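You operate a simulated robot arm through the tools that you are given. There is no shell and no other tool.

Carry out the task below with a simulated robot arm. There is one attempt and no reset: what you move stays moved.

JOB
Key in the lot from the coder's job card, then code the heavy bottle and stand it back.
Fine: the bottle on the small shelf; press enter, start the jet, then one print only. Set down upright: what you pick out.

Only the result counts: the job must be done as asked and must still hold three seconds after the hand-in. Knocking over, shifting, dropping, spilling or breaking anything else fails it.

ROBOT AND FRAMES
A 6-joint arm with a two-finger parallel gripper, fixed in place. Base frame: the origin is at the foot of the arm, x ahead of it, y to its left, z up; the work surface is at about z = 90. Lengths are in cm, angles in rad, forces in N, time in s.
With the tool pointing down near the work surface it reaches from about 58 to 94 cm from the base axis. Its first joint turns from -2.601 to 2.601 rad. Payload 3.43 kg.
Tool frame: the origin (TCP) lies between the finger pads and is the grasp point; the fingertips stand 3.4 cm ahead of it; z points along the fingers, y is the line along which they close. Largest opening 12.8 cm; finger width 2.4, thickness 1.2; the body of the gripper, 4.8 by 13 cm, starts 9.6 cm behind the TCP.
Orientation is told as [roll, pitch, yaw] about the base's x, y, z axes, in that order, counted from this pose: with the fingers straight down and closing along the base's y, the tool's x points along the base's -x, its y along +y and its z along -z.

CONTROLS
- The arm moves only by the tool send_rows. Its argument "commands" is a list of rows, each a list of 6 numbers: the shift along the base's x, y, z in cm, then the turn, a rotation vector about the base's x, y, z in rad. In form: [[x, y, z, wx, wy, wz], ...]. A call has 1 to 20 rows; each row is the pose to reach, as a shift and turn from the pose commanded when the call began. "claw" is the gripper command, from -1 (shut) to 1 (fully open), values between in proportion, set as the call begins (left out, the last holds). Each row takes 0.2 s and may step no farther than 5 cm and 0.15 rad from the row before; otherwise, or with a gripper value out of range, the whole call is refused. Where a pose cannot be reached the arm comes as near as it can. A force on the tool above 40 N (or 10 N above the force at the start of the call, whichever is more), or a blocked arm, ends the call early, and 0.2 s more pass. Each finger travels about 10.8 cm/s and halts on what it meets, pressing with about 21 N; the grip force reading is that of the motor and also rises with nothing between the fingers. The clock runs only during rows and for 0.2 s after the last one: add rows that repeat a pose to give the fingers time. The reply holds the time, the measured pose of the TCP, the force on the tool along the base axes, the opening and the grip force, in the units named above and with some noise, with the torque about the TCP (base axes, N m) and any sound that the robot's microphone picked up, and new pictures: "pictures" is both (left out), scene, wrist or none.
- Cameras (640 x 400 px; columns grow to the right, rows downward): "scene" is fixed at [22.2, 65, 163.7]; the picture's right is [0.99, 0.16, 0.00], its down [0.15, -0.98, -0.08] and it looks along [-0.01, 0.08, -1.00] (base axes); focal length 214 px, centre (320, 200). "wrist" rides on the gripper at [7.6, -1.1, -16] in the tool frame; the picture's right is [0.15, 0.99, 0.00], its down [-0.88, 0.13, -0.46] and it looks along [-0.45, 0.07, 0.89] (tool axes); focal length 234 px, centre (320, 200). There is no depth. A picture from a camera that has moved, and an enlarged one, comes with that camera's place and axes in the base frame and with its lens.
- lift_body(by): slides the trunk up (or, below 0, down) by that many cm; the arm rides with it, the base frame stays. It gives what a move gives, with no picture.
- inspect(camera, box): a new picture of the part [left, top, right, bottom] of that camera's present view, enlarged. No time passes.
- sign_off(): hands the job in; it is judged then, once.

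Places have to be worked out from the pictures, the camera data and where the tool is seen. Open the gripper and draw the arm clear of the work before you hand the job in, unless the task says otherwise.

The tools are called after "Emit:" as name(argument=value, ...) on one line, values as JSON. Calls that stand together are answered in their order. send_rows: Moves the arm, as the interface text tells. Its arguments: {"type":"object","properties":{"commands":{"type":"array","items":{"type":"array","items":{"type":"number"}}},"claw":{"type":"number"},"pictures":{"type":"string","enum":["both","scene","wrist","none"]}},"required":["commands"]} The other tools are called the same way: lift_body (by) slides the trunk up or down; inspect (camera, box) takes an enlarged picture of a part of a camera's view; sign_off () hands the job in.

At the start:

```text
t: 0.0
ee_pos: [57.4, 58.9, 132.86]
ee_rot: [0.002, -0.003, 0.0]
ft_force: [-0.3, -0.9, 0.0]
wrist_torque: [-0.01, -0.02, 0.02]
width: 12.81
finger_force: 0.1
trunk travel left (down, up): [-67.5, 3.5]
```

scene: 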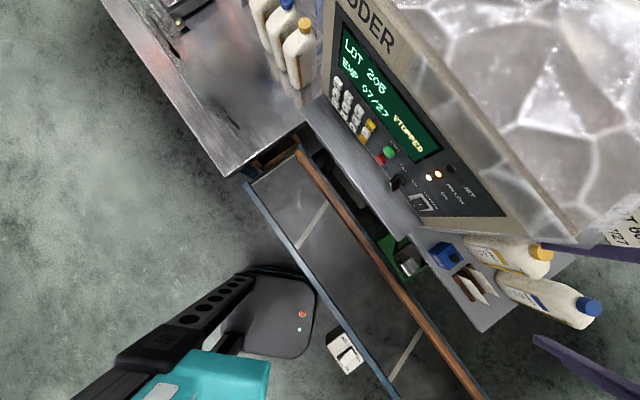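
wrist: 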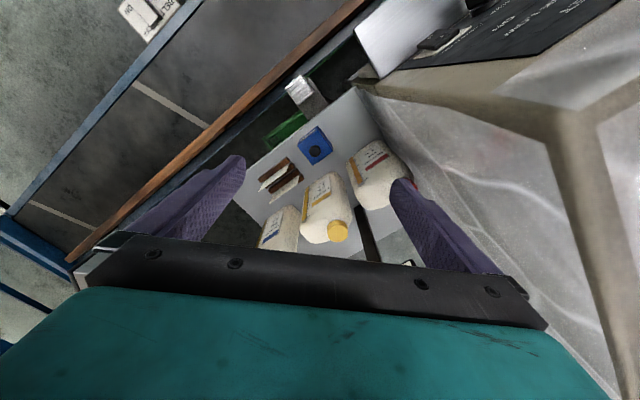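

The first pictures show a coder with a screen and keypad, a conveyor, bottles on a bench and bottles on a small shelf. I'll enlarge the parts before I move anything.

Emit:
inspect(camera="scene", box=[320, 10, 500, 130])

Emit:
inspect(camera="scene", box=[310, 70, 490, 220])

Emit:
inspect(camera="scene", box=[370, 200, 640, 370])

Emit:
inspect(camera="wrist", box=[220, 60, 460, 270])

Emit:
inspect(camera="wrist", box=[360, 0, 640, 150])

Emit:
inspect(camera="scene", box=[90, 0, 330, 190])

Emit:
inspect(camera="scene", box=[230, 140, 490, 400])

```text
3.33 times, centred on (410, 70) of scene
camera zoom: at [22.2, 65.0, 163.7], right [0.99, 0.16, 0.0], down [0.15, -0.98, -0.08], along [-0.01, 0.08, -1.0], focal length 715 px, centre (20, 633)
```

zoom: 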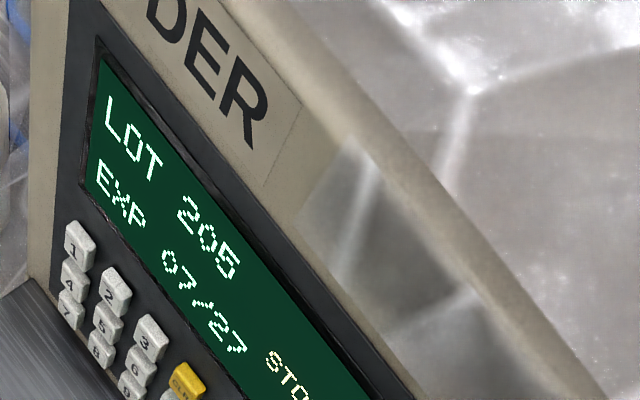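

```text
2.67 times, centred on (400, 145) of scene
camera zoom: at [22.2, 65.0, 163.7], right [0.99, 0.16, 0.0], down [0.15, -0.98, -0.08], along [-0.01, 0.08, -1.0], focal length 572 px, centre (107, 347)
```

zoom: 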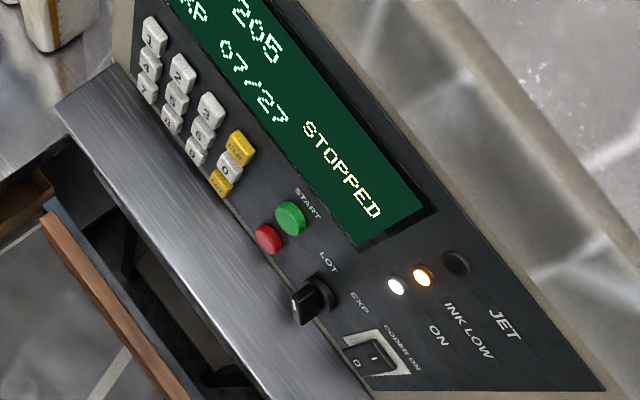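

```text
2.35 times, centred on (505, 285) of scene
camera zoom: at [22.2, 65.0, 163.7], right [0.99, 0.16, 0.0], down [0.15, -0.98, -0.08], along [-0.01, 0.08, -1.0], focal length 505 px, centre (-115, 0)
```

zoom: 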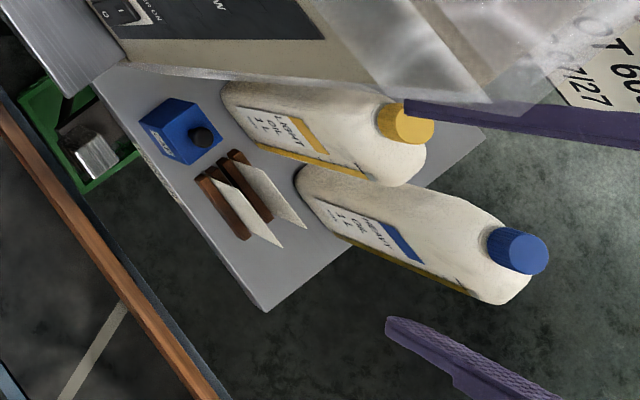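

```text
1.90 times, centred on (340, 165) of wrist
camera zoom: at [49.77, 57.65, 148.88], right [-0.15, 0.99, 0.0], down [0.88, 0.13, 0.46], along [0.45, 0.07, -0.89], focal length 446 px, centre (282, 267)
```

zoom: 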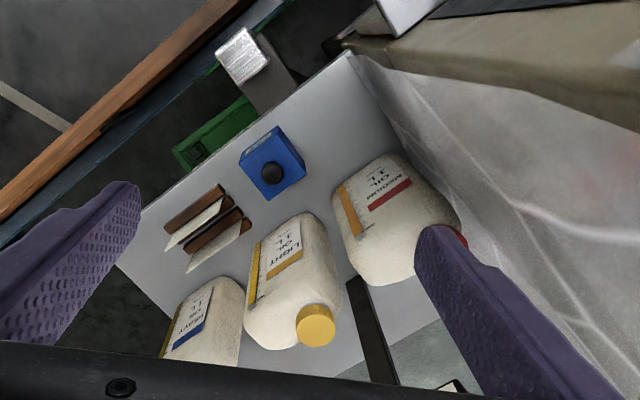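

```text
2.29 times, centred on (500, 75) of wrist
camera zoom: at [49.77, 57.65, 148.88], right [-0.15, 0.99, 0.0], down [0.88, 0.13, 0.46], along [0.45, 0.07, -0.89], focal length 535 px, centre (-91, 486)
```

zoom: 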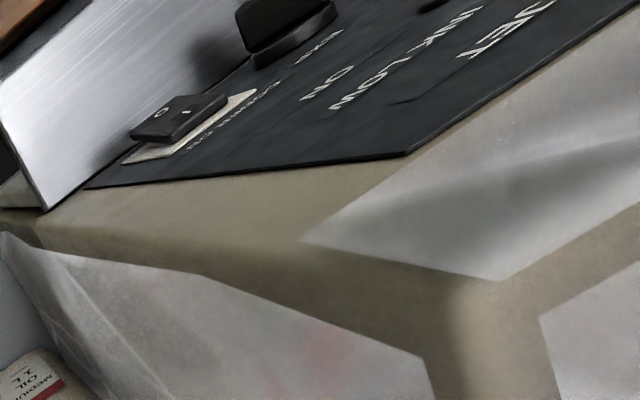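

```text
2.11 times, centred on (210, 95) of scene
camera zoom: at [22.2, 65.0, 163.7], right [0.99, 0.16, 0.0], down [0.15, -0.98, -0.08], along [-0.01, 0.08, -1.0], focal length 452 px, centre (552, 421)
```

zoom: 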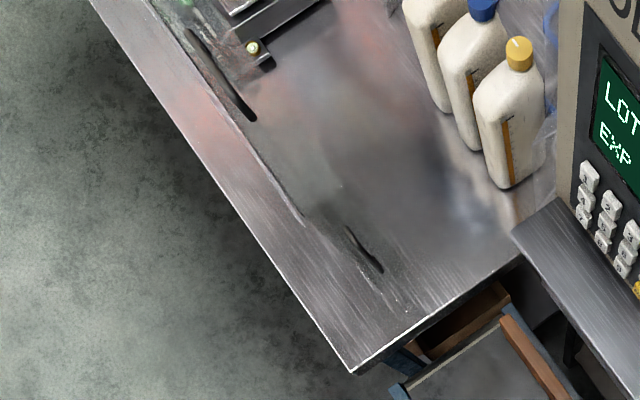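

```text
1.54 times, centred on (360, 270) of scene
camera zoom: at [22.2, 65.0, 163.7], right [0.99, 0.16, 0.0], down [0.15, -0.98, -0.08], along [-0.01, 0.08, -1.0], focal length 330 px, centre (258, 92)
```

zoom: 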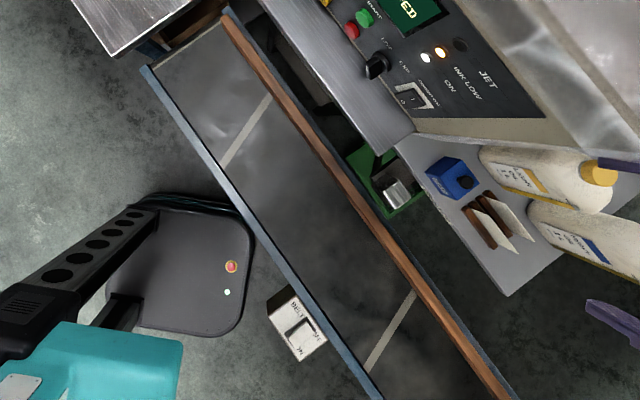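

The right edge shows part of a card ("T 60…, …7/27"). I'll zoom in on it, the white box by the conveyor and the green and silver unit.

Emit:
inspect(camera="scene", box=[580, 190, 640, 260])

Emit:
inspect(camera="scene", box=[315, 320, 385, 380])

Emit:
inspect(camera="scene", box=[370, 220, 500, 310])

Emit:
inspect(camera="scene", box=[320, 70, 410, 170])

Emit:
inspect(camera="scene", box=[390, 150, 490, 220])

Emit:
inspect(camera="wrist", box=[260, 60, 360, 150])

Emit:
inspect(camera="scene", box=[240, 130, 430, 250])

```text
5.71 times, centred on (610, 225) of scene
camera zoom: at [22.2, 65.0, 163.7], right [0.99, 0.16, 0.0], down [0.15, -0.98, -0.08], along [-0.01, 0.08, -1.0], focal length 1226 px, centre (-1337, 57)
```

zoom: 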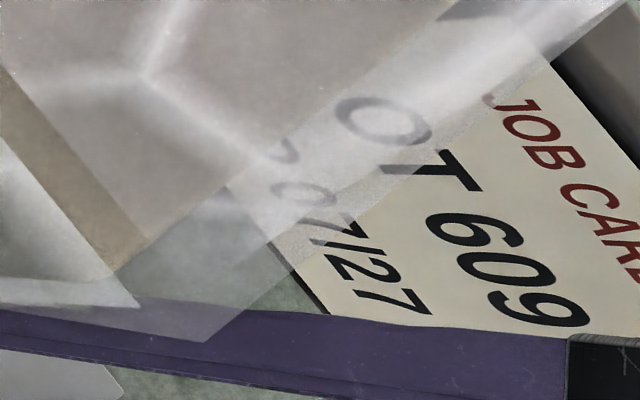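

```text
6.67 times, centred on (350, 350) of scene
camera zoom: at [22.2, 65.0, 163.7], right [0.99, 0.16, 0.0], down [0.15, -0.98, -0.08], along [-0.01, 0.08, -1.0], focal length 1430 px, centre (120, -800)
```

zoom: 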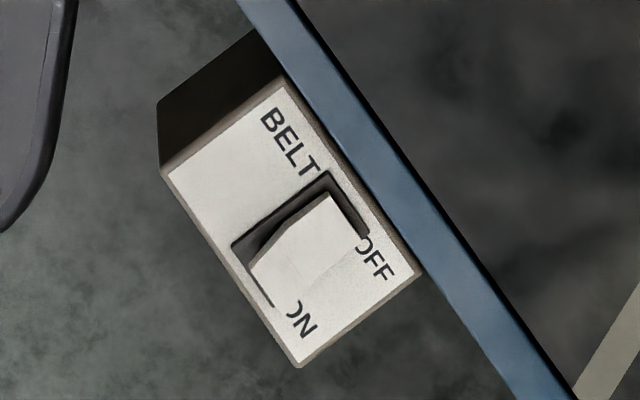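

```text
4.44 times, centred on (435, 265) of scene
camera zoom: at [22.2, 65.0, 163.7], right [0.99, 0.16, 0.0], down [0.15, -0.98, -0.08], along [-0.01, 0.08, -1.0], focal length 953 px, centre (-191, -89)
```

zoom: 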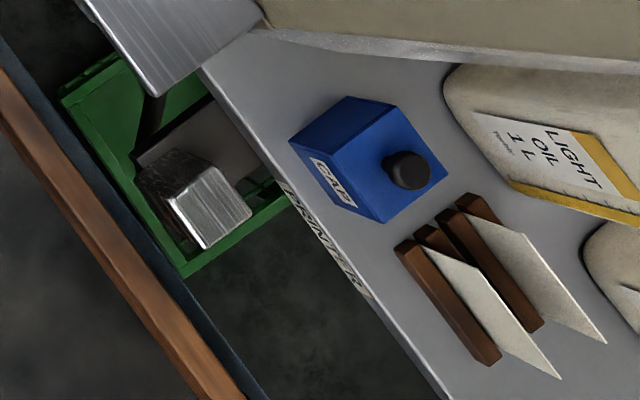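

```text
4.00 times, centred on (365, 120) of scene
camera zoom: at [22.2, 65.0, 163.7], right [0.99, 0.16, 0.0], down [0.15, -0.98, -0.08], along [-0.01, 0.08, -1.0], focal length 858 px, centre (140, 520)
```

zoom: 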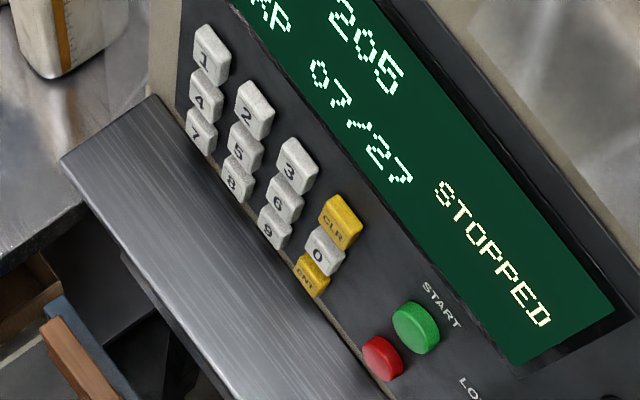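

```text
5.71 times, centred on (440, 185) of scene
camera zoom: at [22.2, 65.0, 163.7], right [0.99, 0.16, 0.0], down [0.15, -0.98, -0.08], along [-0.01, 0.08, -1.0], focal length 1226 px, centre (-366, 286)
```

zoom: 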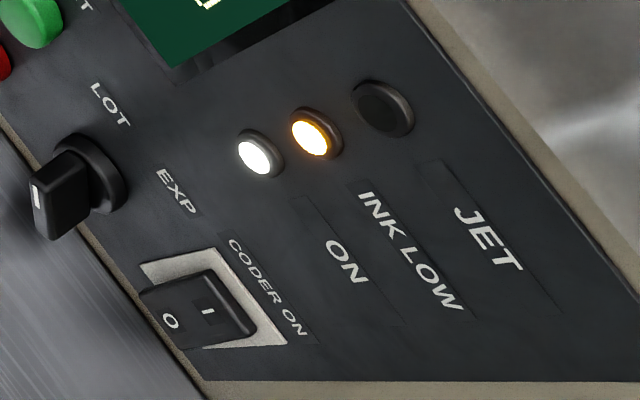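

```text
4.44 times, centred on (310, 105) of wrist
camera zoom: at [49.77, 57.65, 148.88], right [-0.15, 0.99, 0.0], down [0.88, 0.13, 0.46], along [0.45, 0.07, -0.89], focal length 1041 px, centre (364, 622)
```

zoom: 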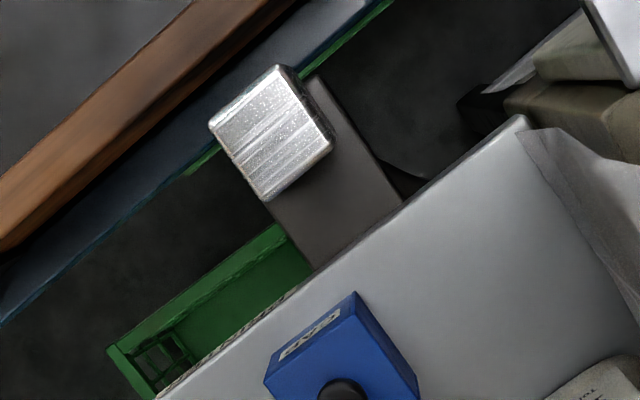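

```text
3.33 times, centred on (335, 190) of scene
camera zoom: at [22.2, 65.0, 163.7], right [0.99, 0.16, 0.0], down [0.15, -0.98, -0.08], along [-0.01, 0.08, -1.0], focal length 715 px, centre (270, 233)
```

zoom: 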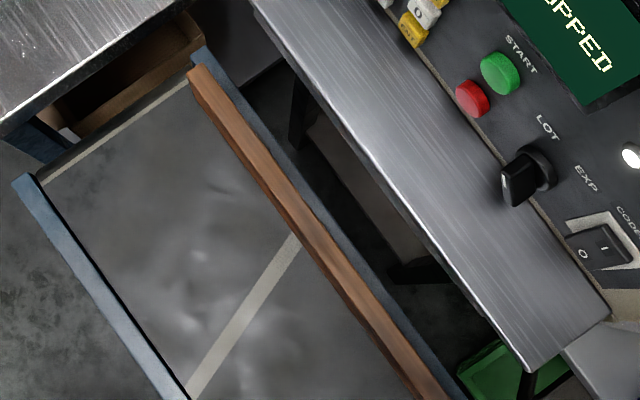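

The shelf bottles look about 23 cm tall. Light is near (74.5, 64) and heavy near (86.5, 54), with bases at z≈90. The card reads LOT 609, but part of it is cut off, so I'll tilt the wrist camera outward to see the whole card.

Emit:
send_rows(commands=[[-3, -3, 0, 0, 0, 0], [-5, -5, 0, 0, -0.12, 0], [-6, -6, 0, 0, -0.25, 0], [-6, -6, 0, 0, -0.38, 0], [-6, -6, 0, 0, -0.5, 0], [-6, -6, 0, 0, -0.6, 0]])

```text
t: 1.4
ee_pos: [51.42, 52.9, 132.93]
ee_rot: [0.002, -0.604, 0.001]
ft_force: [-0.8, 0.3, 0.4]
wrist_torque: [-0.03, 0.04, -0.04]
width: 12.81
finger_force: 0.1
out of reach, approached as far as the arm can: row 1
trunk travel left (down, up): [-67.5, 3.5]
camera wrist: at [36.11, 51.66, 141.77], right [-0.12, 0.99, -0.08], down [0.46, 0.13, 0.88], along [0.88, 0.07, -0.47], focal length 234 px, centre (320, 200)
```

scene: 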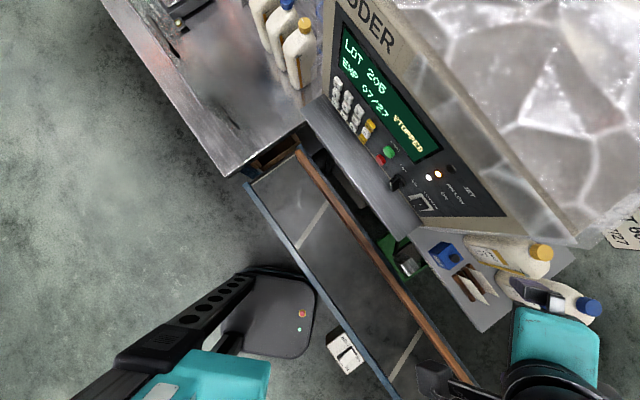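
wrist: 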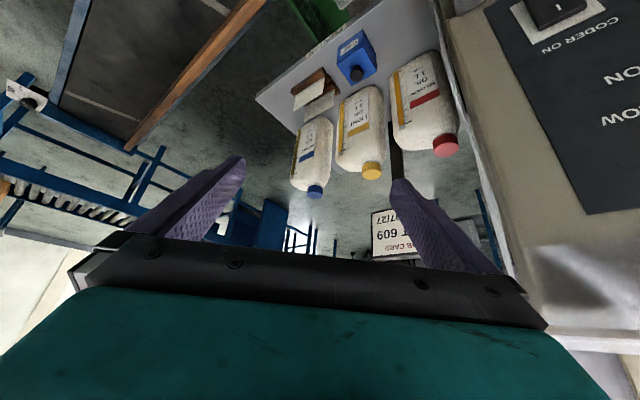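

The wrist view is upside down. I'll zoom in on the card, and on the shelf with its bottles.

Emit:
inspect(camera="wrist", box=[350, 190, 450, 270])

Emit:
inspect(camera="wrist", box=[260, 20, 470, 200])

Emit:
inspect(camera="scene", box=[570, 190, 640, 260])

```text
5.00 times, centred on (400, 230) of wrist
camera zoom: at [36.11, 51.66, 141.77], right [-0.12, 0.99, -0.08], down [0.46, 0.13, 0.88], along [0.88, 0.07, -0.47], focal length 1171 px, centre (-80, 50)
```

zoom: 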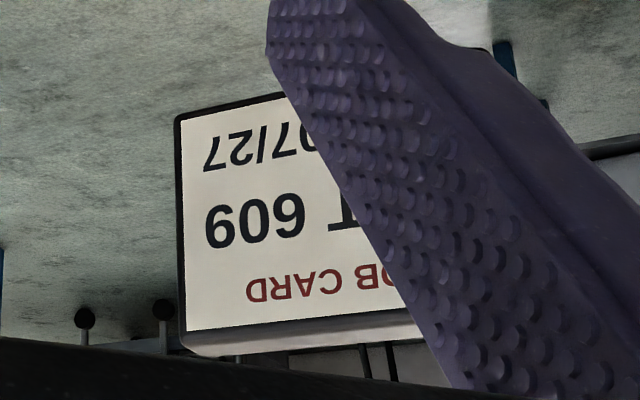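

```text
2.22 times, centred on (365, 110) of wrist
camera zoom: at [36.11, 51.66, 141.77], right [-0.12, 0.99, -0.08], down [0.46, 0.13, 0.88], along [0.88, 0.07, -0.47], focal length 520 px, centre (220, 400)
```

zoom: 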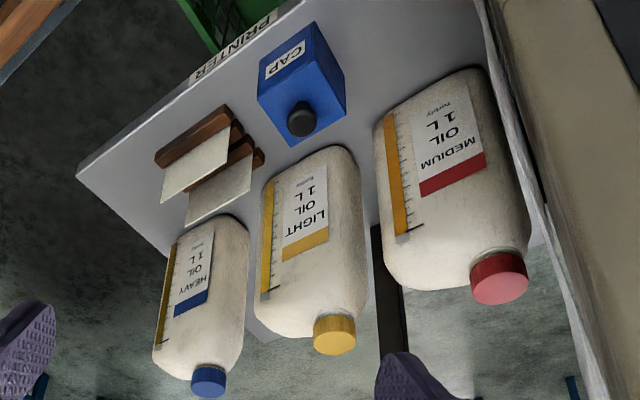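

```text
5.71 times, centred on (605, 225) of scene
camera zoom: at [22.2, 65.0, 163.7], right [0.99, 0.16, 0.0], down [0.15, -0.98, -0.08], along [-0.01, 0.08, -1.0], focal length 1226 px, centre (-1309, 57)
```

zoom: 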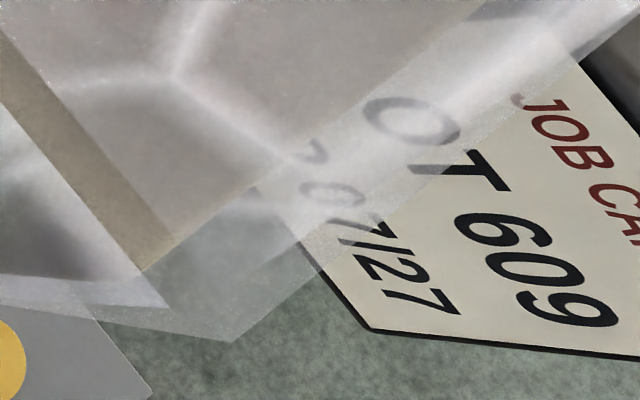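

The card says LOT 609, EXP 07/27. It reads 609 from both views, and the EXP already matches the screen. The station sits at about 45° to the base axes, so I'll yaw the tool to match and bring the camera over the belt to look at the print head.

Emit:
send_rows(commands=[[-1.5, -1.3, -2, -0.0196, 0.0473, 0.1298], [-3, -2.5, -4, -0.0392, 0.0947, 0.2596], [-4.5, -3.8, -6, -0.0588, 0.142, 0.3893], [-6, -5, -9, -0.0784, 0.1894, 0.5191], [-7.5, -6.3, -12, -0.098, 0.2367, 0.6489], [-9, -7.6, -14, -0.1176, 0.2841, 0.7787], [-9, -7.6, -14, -0.1176, 0.2841, 0.7787]])

```text
t: 3.0
ee_pos: [42.37, 45.39, 118.84]
ee_rot: [0.005, -0.304, 0.786]
ft_force: [0.1, 0.0, -0.7]
wrist_torque: [0.02, -0.01, -0.01]
width: 12.8
finger_force: 0.2
trunk travel left (down, up): [-67.5, 3.5]
camera wrist: at [34.74, 35.91, 131.87], right [-0.8, 0.6, -0.04], down [0.41, 0.59, 0.7], along [0.44, 0.54, -0.71], focal length 234 px, centre (320, 200)
```

scene: 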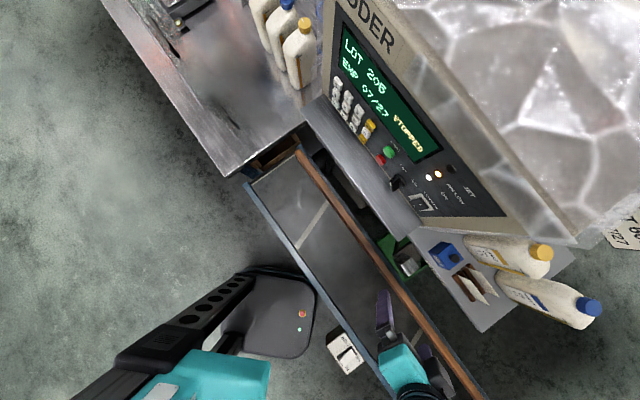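
wrist: 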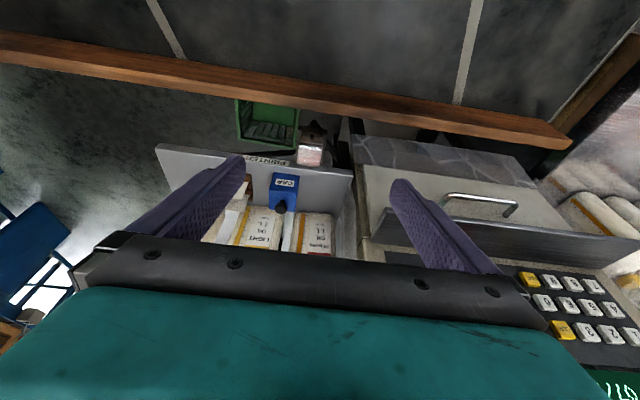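

In this view the belt seems to lie lower than the shelf. I'll enlarge the head and the belt.

Emit:
inspect(camera="wrist", box=[220, 80, 420, 220])

Emit:
inspect(camera="wrist", box=[270, 100, 370, 180])

Emit:
inspect(camera="wrist", box=[480, 240, 640, 400])

Emit:
inspect(camera="wrist", box=[340, 100, 640, 280])

```text
2.86 times, centred on (320, 150) of wrist
camera zoom: at [34.74, 35.91, 131.87], right [-0.8, 0.6, -0.04], down [0.41, 0.59, 0.7], along [0.44, 0.54, -0.71], focal length 669 px, centre (320, 343)
```

zoom: 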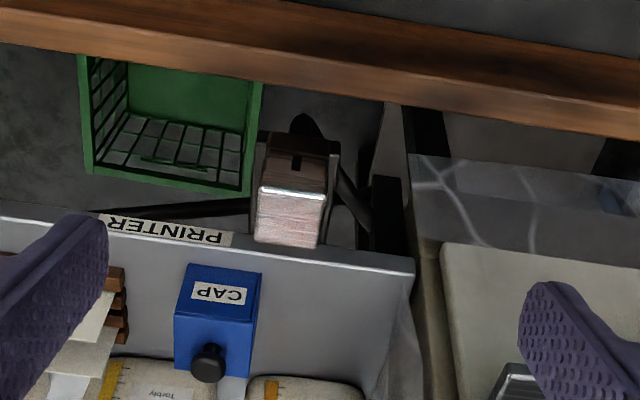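

```text
5.00 times, centred on (320, 140) of wrist
camera zoom: at [34.74, 35.91, 131.87], right [-0.8, 0.6, -0.04], down [0.41, 0.59, 0.7], along [0.44, 0.54, -0.71], focal length 1171 px, centre (320, 500)
```

zoom: 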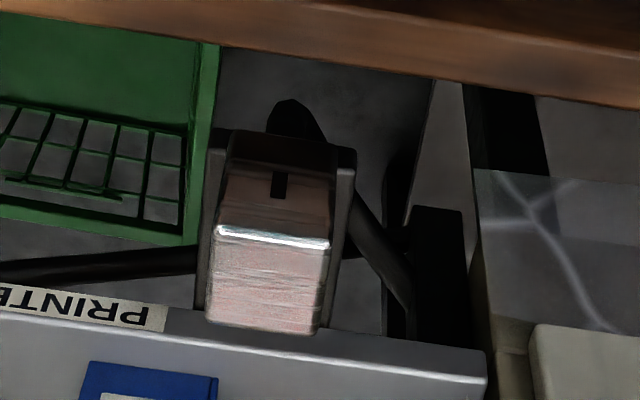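

```text
2.50 times, centred on (560, 320) of wrist
camera zoom: at [34.74, 35.91, 131.87], right [-0.8, 0.6, -0.04], down [0.41, 0.59, 0.7], along [0.44, 0.54, -0.71], focal length 585 px, centre (-280, -100)
```

zoom: 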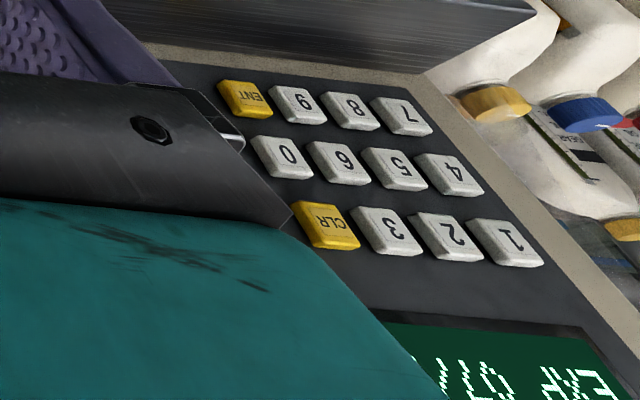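

```text
2.13 times, centred on (490, 190) of wrist
camera zoom: at [34.74, 35.91, 131.87], right [-0.8, 0.6, -0.04], down [0.41, 0.59, 0.7], along [0.44, 0.54, -0.71], focal length 500 px, centre (-43, 221)
```

zoom: 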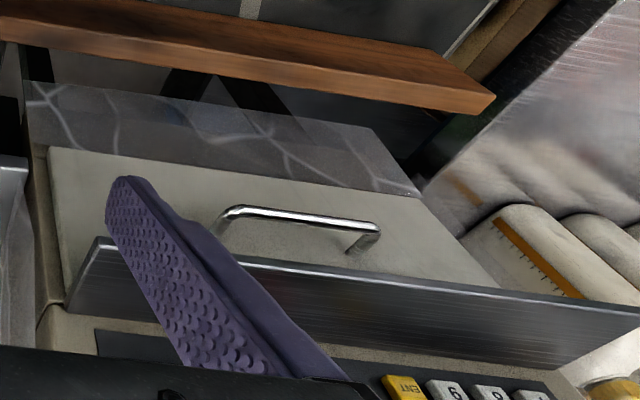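

The print head is a silver block with a nozzle slot on its belt side, at about w≈74 (w = distance straight out toward the station) and z≈91–93. The belt surface is near z≈77. The key panel is nearly vertical at w≈82, with ENT near (29.7, 85.7, 112) and CLR directly above it. Next I'll raise and tilt the camera for a front view of the panel.

Emit:
send_rows(commands=[[-2.5, 2.5, 2, 0.07, -0.07, 0], [-5, 5, 4, 0.14, -0.14, 0], [-8, 8, 5, 0.21, -0.21, 0], [-10.5, 11, 5.7, 0.28, -0.28, 0], [-13, 13.5, 5.7, 0.35, -0.35, 0], [-15.5, 16.2, 5.7, 0.42, -0.42, 0], [-18, 19, 5.7, 0.49, -0.49, 0], [-20.7, 21.6, 5.7, 0.566, -0.566, 0], [-20.7, 21.6, 5.7, 0.566, -0.566, 0]], claw=-1)

```text
t: 5.0
ee_pos: [21.57, 66.87, 124.66]
ee_rot: [0.004, -1.106, 0.783]
ft_force: [-0.4, 0.5, 0.9]
wrist_torque: [-0.01, 0.01, -0.02]
width: 0.0
finger_force: 20.7
trunk travel left (down, up): [-67.5, 3.5]
camera wrist: at [9.97, 53.52, 125.03], right [-0.75, 0.65, -0.13], down [-0.1, 0.08, 0.99], along [0.66, 0.75, 0.0], focal length 234 px, centre (320, 200)
```

scene: 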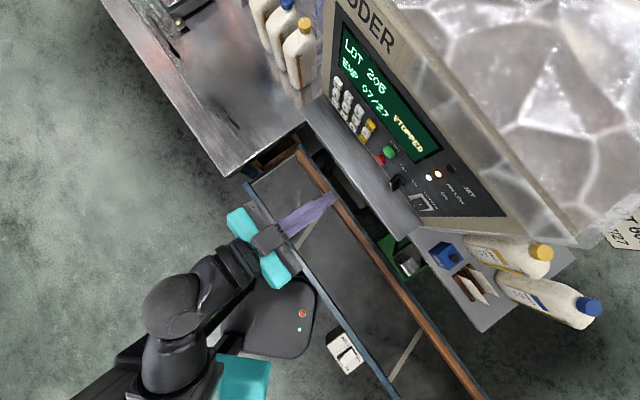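
wrist: 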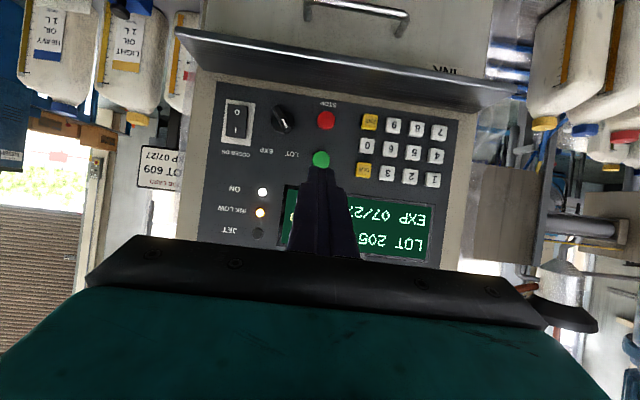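

Now I have a front view. I'll enlarge the panel, the knob, the card and the drawer.

Emit:
inspect(camera="wrist", box=[200, 80, 480, 260])

Emit:
inspect(camera="wrist", box=[215, 85, 345, 175])

Emit:
inspect(camera="wrist", box=[345, 95, 465, 195])

Emit:
inspect(camera="wrist", box=[120, 130, 220, 210])

Emit:
inspect(camera="wrist", box=[180, 0, 520, 110])

Emit:
inspect(camera="wrist", box=[0, 0, 210, 140])

```text
2.22 times, centred on (340, 170) of wrist
camera zoom: at [9.97, 53.52, 125.03], right [-0.75, 0.65, -0.13], down [-0.1, 0.08, 0.99], along [0.66, 0.75, 0.0], focal length 520 px, centre (276, 267)
```

zoom: 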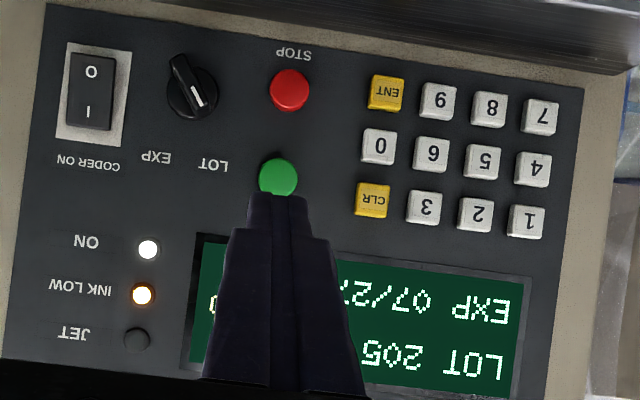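

```text
4.44 times, centred on (280, 130) of wrist
camera zoom: at [9.97, 53.52, 125.03], right [-0.75, 0.65, -0.13], down [-0.1, 0.08, 0.99], along [0.66, 0.75, 0.0], focal length 1041 px, centre (498, 511)
```

zoom: 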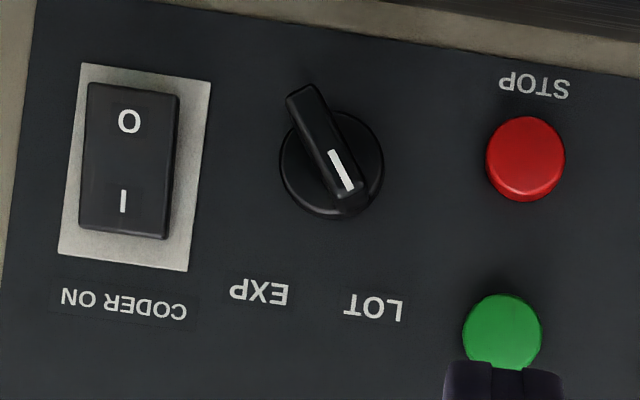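

```text
4.00 times, centred on (405, 145) of wrist
camera zoom: at [9.97, 53.52, 125.03], right [-0.75, 0.65, -0.13], down [-0.1, 0.08, 0.99], along [0.66, 0.75, 0.0], focal length 937 px, centre (-20, 420)
```

zoom: 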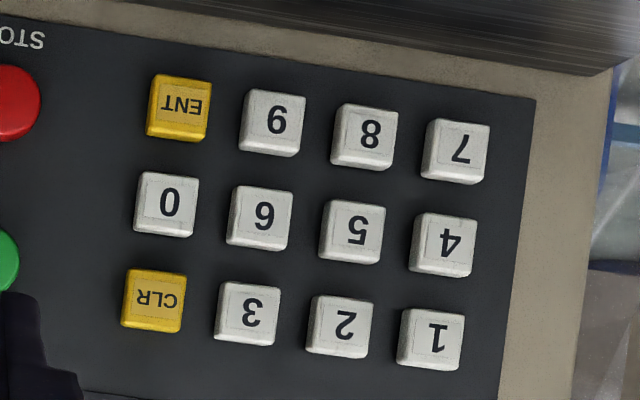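

```text
5.00 times, centred on (170, 170) of wrist
camera zoom: at [9.97, 53.52, 125.03], right [-0.75, 0.65, -0.13], down [-0.1, 0.08, 0.99], along [0.66, 0.75, 0.0], focal length 1171 px, centre (1070, 350)
```

zoom: 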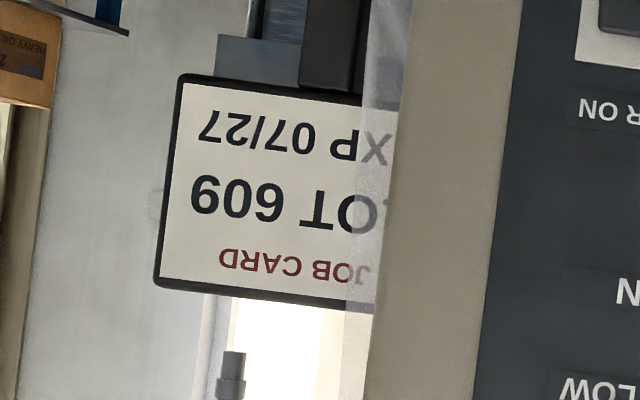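

```text
1.88 times, centred on (350, 55) of wrist
camera zoom: at [9.97, 53.52, 125.03], right [-0.75, 0.65, -0.13], down [-0.1, 0.08, 0.99], along [0.66, 0.75, 0.0], focal length 441 px, centre (264, 473)
```

zoom: 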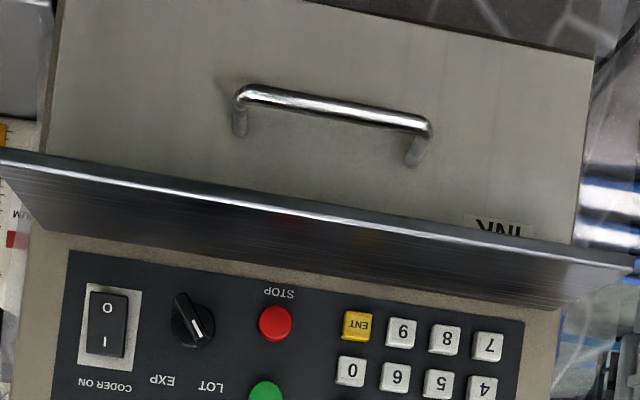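

```text
2.86 times, centred on (105, 70) of wrist
camera zoom: at [9.97, 53.52, 125.03], right [-0.75, 0.65, -0.13], down [-0.1, 0.08, 0.99], along [0.66, 0.75, 0.0], focal length 669 px, centre (934, 571)
```

zoom: 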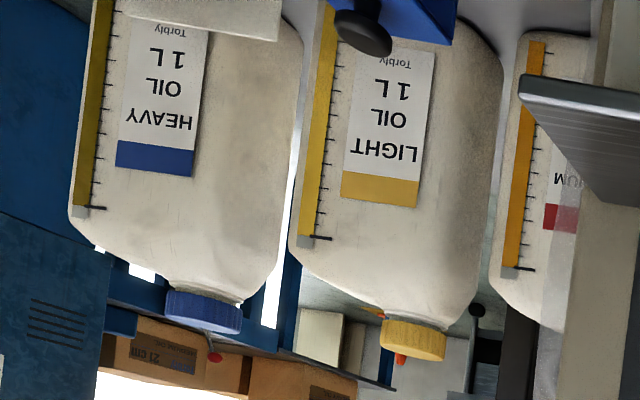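

The selector tick points at LOT, the coder is on, and the card clearly reads LOT 609 / EXP 07/27. I place the keys on the panel plane (w≈81.7) at CLR (29.9, 85.6, 119.5), 6 (27.2, 88.3, 115.5), 0 (29.9, 85.6, 115.5), 9 (27.2, 88.3, 111.7), ENT (29.9, 85.6, 111.7) and START (34.8, 80.7, 118.8). I'll set the tool horizontal with the fingers shut, a few cm in front of CLR.

Emit:
send_rows(commands=[[0.8, 3, -1, 0.08, -0.08, 0], [1.6, 6, -2, 0.16, -0.16, 0], [2.4, 9, -3, 0.24, -0.24, 0], [3.2, 12, -4, 0.3285, -0.3285, 0], [3.7, 14.2, -5.06, 0.3285, -0.3285, 0], [3.7, 14.2, -5.06, 0.3285, -0.3285, 0]])

```text
t: 6.4
ee_pos: [25.36, 81.08, 119.59]
ee_rot: [0.477, -1.57, 0.309]
ft_force: [0.5, -0.5, 0.7]
wrist_torque: [-0.03, 0.0, -0.01]
width: 0.0
finger_force: 20.4
trunk travel left (down, up): [-67.5, 3.5]
camera wrist: at [14.94, 68.89, 111.98], right [-0.7, 0.7, -0.15], down [-0.41, -0.23, 0.88], along [0.58, 0.68, 0.45], focal length 234 px, centre (320, 200)
```

scene: 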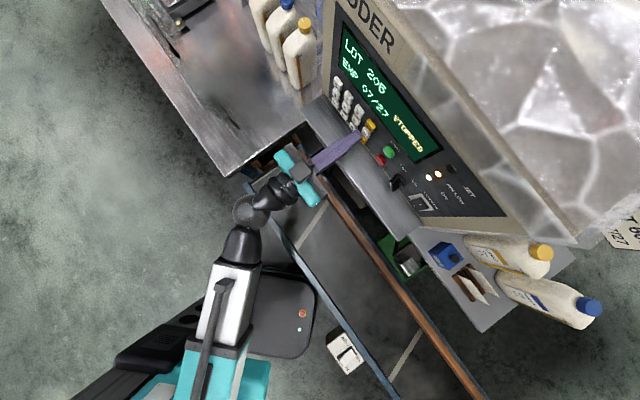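
wrist: 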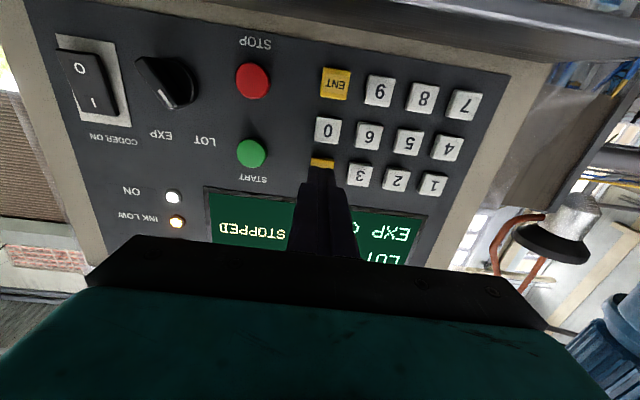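

A second view puts the key faces at w≈80.8, with rows at z≈119.6, 115.8 and 112.0. The tips are lined up with CLR and roughly 2 cm away, so I'll advance in small steps and watch force and sound.

Emit:
send_rows(commands=[[0.4, 0.4, 0, 0, 0, 0], [0.8, 0.8, 0, 0, 0, 0], [1.05, 1.05, 0, 0, 0, 0], [1.2, 1.2, 0, 0, 0, 0], [1.35, 1.35, 0, 0, 0, 0]])

```text
t: 7.6
ee_pos: [26.81, 82.53, 119.54]
ee_rot: [0.242, -1.57, 0.548]
ft_force: [0.1, 0.1, 0.5]
wrist_torque: [-0.02, 0.0, 0.01]
width: 0.0
finger_force: 21.5
trunk travel left (down, up): [-67.5, 3.5]
camera wrist: at [16.31, 70.25, 112.05], right [-0.7, 0.7, -0.15], down [-0.41, -0.23, 0.88], along [0.58, 0.68, 0.45], focal length 234 px, centre (320, 200)
```

scene: 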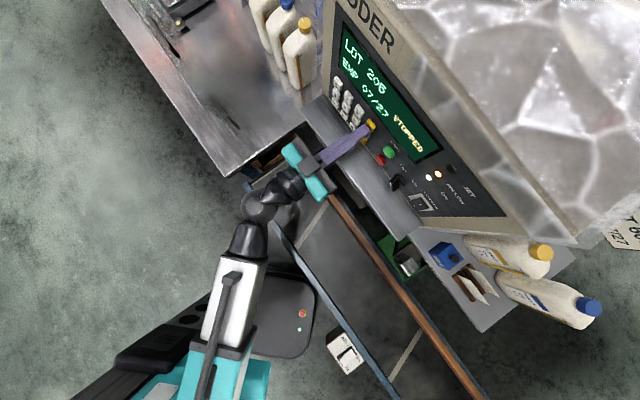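
wrist: 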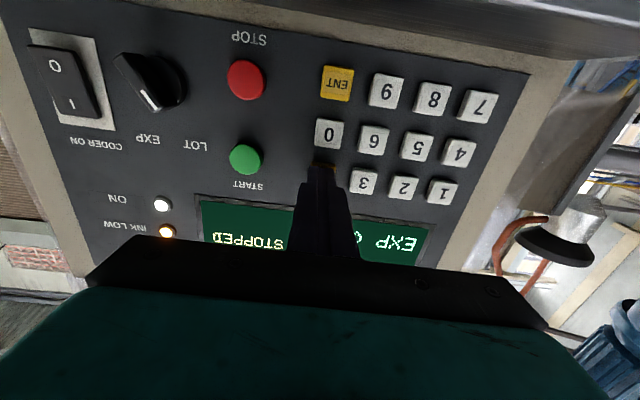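

There's no contact yet with the tips at w≈80.7. I'll keep going in finer steps.

Emit:
send_rows(commands=[[0.12, 0.12, 0, 0, 0, 0], [0.24, 0.24, 0, 0, 0, 0], [0.36, 0.36, 0, 0, 0, 0], [0.48, 0.48, 0, 0, 0, 0]], pictures="none")

```text
t: 8.6
ee_pos: [27.18, 83.01, 119.63]
ee_rot: [0.33, -1.569, 0.46]
ft_force: [-1.3, -2.4, 0.0]
wrist_torque: [0.0, -0.01, -0.04]
width: 0.0
finger_force: 21.0
trunk travel left (down, up): [-67.5, 3.5]
heard: click
```

I heard a click, at about 2.7 N. I'll back off and check the display.

Emit:
send_rows(commands=[[-0.6, -0.6, 0, 0, 0, 0], [-1.2, -1.2, 0, 0, 0, 0]])

Emit:
inspect(camera="scene", box=[325, 20, 455, 170])

```text
t: 9.2
ee_pos: [25.99, 81.81, 119.58]
ee_rot: [0.237, -1.567, 0.552]
ft_force: [-0.5, 0.2, -0.8]
wrist_torque: [0.01, -0.01, -0.01]
width: 0.01
finger_force: 20.9
trunk travel left (down, up): [-67.5, 3.5]
camera wrist: at [15.52, 69.52, 112.05], right [-0.7, 0.7, -0.15], down [-0.41, -0.23, 0.88], along [0.58, 0.68, 0.45], focal length 234 px, centre (320, 200)
```

scene: 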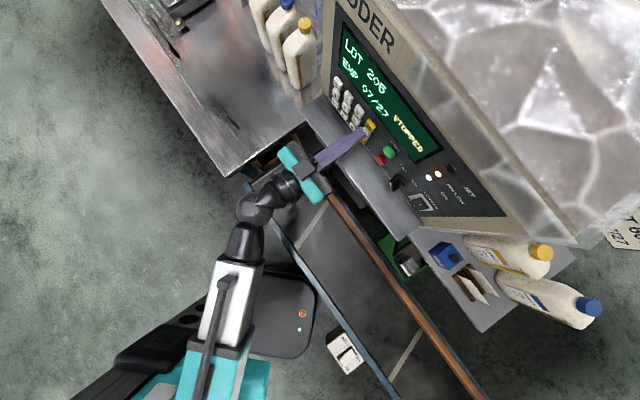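
wrist: 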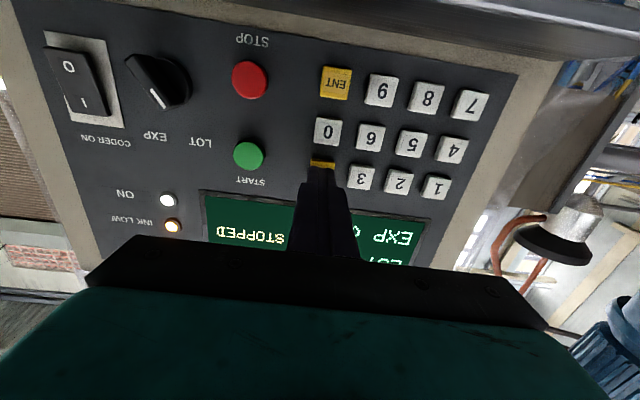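

```text
2.67 times, centred on (390, 95) of scene
camera zoom: at [22.2, 65.0, 163.7], right [0.99, 0.16, 0.0], down [0.15, -0.98, -0.08], along [-0.01, 0.08, -1.0], focal length 572 px, centre (133, 480)
```

zoom: 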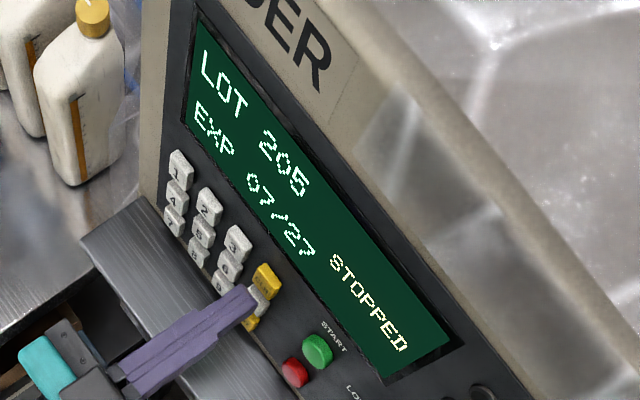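

The display still shows the stored 205, with CLR having cleared the entry. Next I'll press 6, which is one column left and one row down, then back off.

Emit:
send_rows(commands=[[-2.65, 2.65, -3.8, 0, 0, 0], [-2.65, 2.65, -3.8, 0, 0, 0], [-2.05, 3.25, -3.8, 0, 0, 0], [-1.75, 3.55, -3.8, 0, 0, 0], [-1.6, 3.7, -3.8, 0, 0, 0], [-1.45, 3.85, -3.8, 0, 0, 0], [-1.45, 3.85, -3.8, 0, 0, 0]], pictures="none")

```text
refused: row 1 steps farther than a row can; nothing moved
```

The first step was too long, so I'll split it.

Emit:
send_rows(commands=[[-1.3, 1.3, -1.9, 0, 0, 0], [-2.65, 2.65, -3.8, 0, 0, 0], [-2.65, 2.65, -3.8, 0, 0, 0], [-2.05, 3.25, -3.8, 0, 0, 0], [-1.75, 3.55, -3.8, 0, 0, 0], [-1.6, 3.7, -3.8, 0, 0, 0], [-1.45, 3.85, -3.8, 0, 0, 0], [-1.45, 3.85, -3.8, 0, 0, 0]], pictures="none")

```text
t: 11.0
ee_pos: [24.52, 85.61, 115.77]
ee_rot: [0.322, -1.571, 0.465]
ft_force: [-1.5, -3.0, -0.8]
wrist_torque: [-0.03, 0.01, -0.08]
width: 0.0
finger_force: 21.7
trunk travel left (down, up): [-67.5, 3.5]
heard: click
```

I heard a click on the 6. I'll back off and check the display.

Emit:
send_rows(commands=[[-0.6, -0.6, 0, 0, 0, 0], [-1.2, -1.2, 0, 0, 0, 0]], pictures="wrist")

Emit:
inspect(camera="scene", box=[325, 20, 455, 170])

```text
t: 11.6
ee_pos: [23.3, 84.43, 115.74]
ee_rot: [0.21, -1.568, 0.581]
ft_force: [-0.1, 0.0, -0.5]
wrist_torque: [0.01, -0.01, 0.01]
width: 0.01
finger_force: 21.1
trunk travel left (down, up): [-67.5, 3.5]
camera wrist: at [12.91, 72.18, 108.27], right [-0.7, 0.7, -0.15], down [-0.41, -0.23, 0.88], along [0.58, 0.68, 0.45], focal length 234 px, centre (320, 200)
```

wrist: 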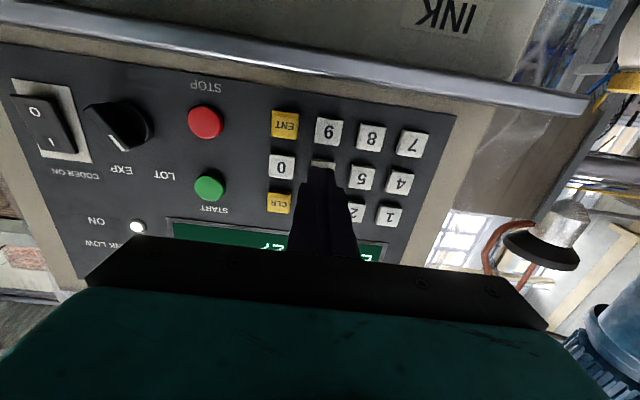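

```text
2.67 times, centred on (390, 95) of scene
camera zoom: at [22.2, 65.0, 163.7], right [0.99, 0.16, 0.0], down [0.15, -0.98, -0.08], along [-0.01, 0.08, -1.0], focal length 572 px, centre (133, 480)
```

zoom: 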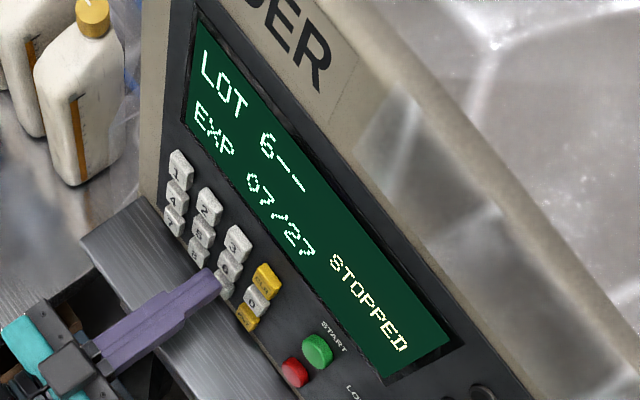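

The display shows "LOT 6--". Next I'll press 0, one column right in the same row.

Emit:
send_rows(commands=[[1.3, -1.3, 0, 0, 0, 0], [2.65, -2.65, 0.05, 0, 0, 0], [2.65, -2.65, 0.05, 0, 0, 0], [3.25, -2.05, 0.05, 0, 0, 0], [3.55, -1.75, 0.05, 0, 0, 0], [3.7, -1.6, 0.05, 0, 0, 0], [3.85, -1.45, 0.05, 0, 0, 0], [3.85, -1.45, 0.05, 0, 0, 0], [3.25, -2.05, 0.05, 0, 0, 0], [2.65, -2.65, 0.05, 0, 0, 0]], pictures="wrist")

Emit:
inspect(camera="scene", box=[325, 20, 455, 170])

```text
t: 13.8
ee_pos: [26.1, 81.77, 115.75]
ee_rot: [0.255, -1.57, 0.533]
ft_force: [0.4, 0.2, 0.6]
wrist_torque: [0.03, -0.01, -0.01]
width: 0.02
finger_force: 20.7
trunk travel left (down, up): [-67.5, 3.5]
heard: click
camera wrist: at [15.56, 69.55, 108.29], right [-0.7, 0.7, -0.15], down [-0.41, -0.23, 0.88], along [0.58, 0.68, 0.45], focal length 234 px, centre (320, 200)
```

wrist: 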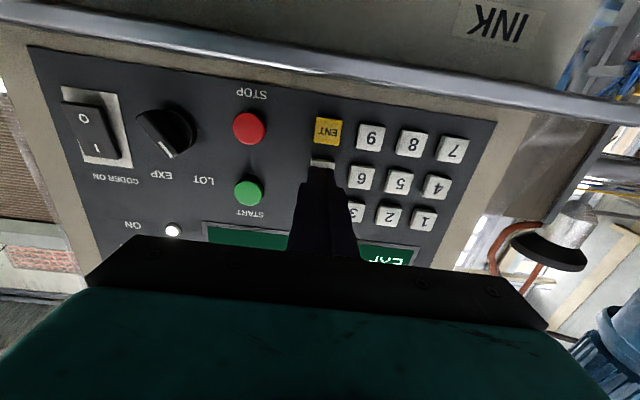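

```text
2.67 times, centred on (390, 95) of scene
camera zoom: at [22.2, 65.0, 163.7], right [0.99, 0.16, 0.0], down [0.15, -0.98, -0.08], along [-0.01, 0.08, -1.0], focal length 572 px, centre (133, 480)
```

zoom: 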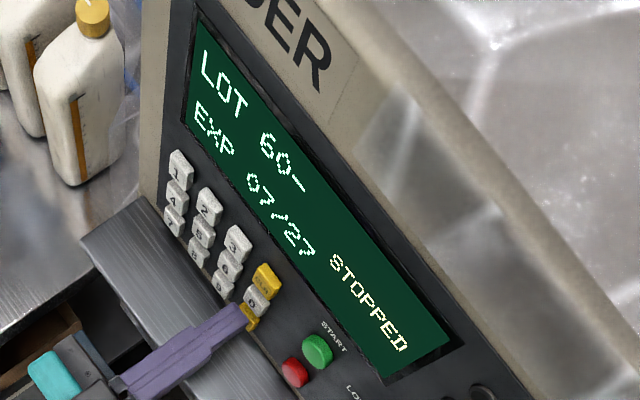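

The display shows "60-". Next is 9, one column left and the bottom row, and I'll watch clearance to the ledge.

Emit:
send_rows(commands=[[-1.3, 1.3, -1.9, 0, 0, 0], [-2.65, 2.65, -3.8, 0, 0, 0], [-2.65, 2.65, -3.8, 0, 0, 0], [-2.05, 3.25, -3.8, 0, 0, 0], [-1.75, 3.55, -3.8, 0, 0, 0], [-1.6, 3.7, -3.8, 0, 0, 0], [-1.45, 3.85, -3.8, 0, 0, 0], [-1.45, 3.85, -3.8, 0, 0, 0], [-2.05, 3.25, -3.8, 0, 0, 0], [-2.65, 2.65, -3.8, 0, 0, 0]], pictures="wrist")

Emit:
inspect(camera="scene", box=[325, 20, 455, 170])

```text
t: 16.0
ee_pos: [23.35, 84.31, 112.0]
ee_rot: [0.302, -1.569, 0.488]
ft_force: [-0.2, -0.1, 0.5]
wrist_torque: [-0.01, -0.02, 0.01]
width: 0.02
finger_force: 21.1
trunk travel left (down, up): [-67.5, 3.5]
heard: click
camera wrist: at [12.91, 72.16, 104.5], right [-0.7, 0.7, -0.15], down [-0.41, -0.23, 0.88], along [0.58, 0.68, 0.45], focal length 234 px, centre (320, 200)
```

wrist: 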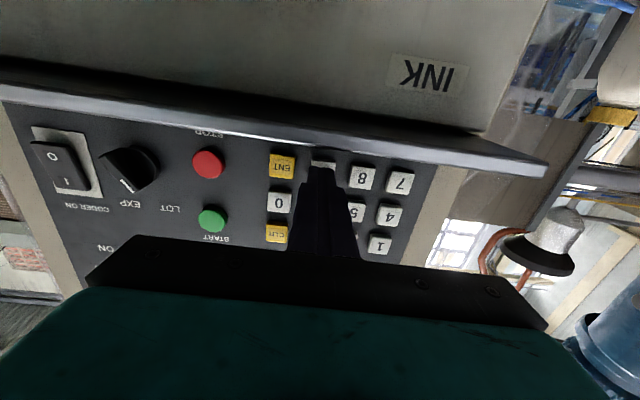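

```text
2.67 times, centred on (390, 95) of scene
camera zoom: at [22.2, 65.0, 163.7], right [0.99, 0.16, 0.0], down [0.15, -0.98, -0.08], along [-0.01, 0.08, -1.0], focal length 572 px, centre (133, 480)
```

zoom: 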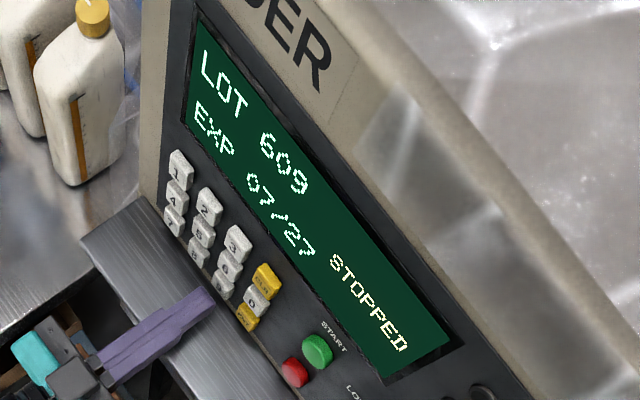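

The display shows LOT 609. Now ENT, one column right in the bottom row.

Emit:
send_rows(commands=[[1.3, -1.3, 0, 0, 0, 0], [2.65, -2.65, 0, 0, 0, 0], [2.65, -2.65, 0, 0, 0, 0], [3.25, -2.05, 0, 0, 0, 0], [3.55, -1.75, 0, 0, 0, 0], [3.7, -1.6, 0, 0, 0, 0], [3.85, -1.45, 0, 0, 0, 0], [3.85, -1.45, 0, 0, 0, 0], [3.25, -2.05, 0, 0, 0, 0], [2.65, -2.65, 0, 0, 0, 0]], pictures="wrist")

Emit:
inspect(camera="scene", box=[325, 20, 455, 170])

```text
t: 18.2
ee_pos: [25.96, 81.73, 112.03]
ee_rot: [0.224, -1.569, 0.567]
ft_force: [0.4, 1.3, 0.1]
wrist_torque: [-0.01, 0.02, -0.01]
width: 0.0
finger_force: 21.0
trunk travel left (down, up): [-67.5, 3.5]
heard: click
camera wrist: at [15.54, 69.5, 104.53], right [-0.7, 0.7, -0.15], down [-0.41, -0.23, 0.88], along [0.58, 0.68, 0.45], focal length 234 px, centre (320, 200)
```

wrist: 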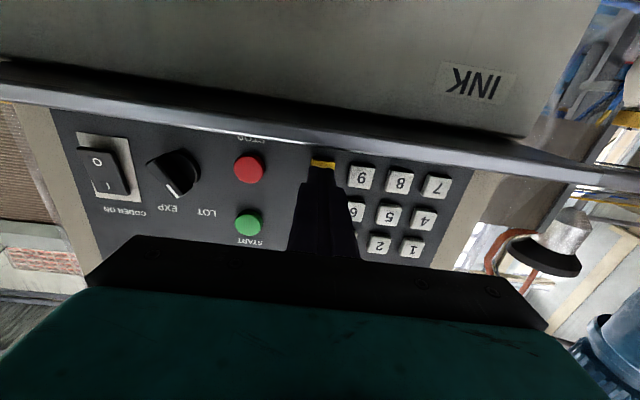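

```text
2.67 times, centred on (390, 95) of scene
camera zoom: at [22.2, 65.0, 163.7], right [0.99, 0.16, 0.0], down [0.15, -0.98, -0.08], along [-0.01, 0.08, -1.0], focal length 572 px, centre (133, 480)
```

zoom: 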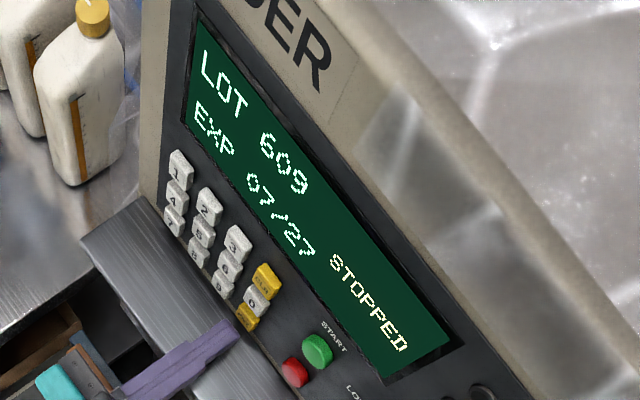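

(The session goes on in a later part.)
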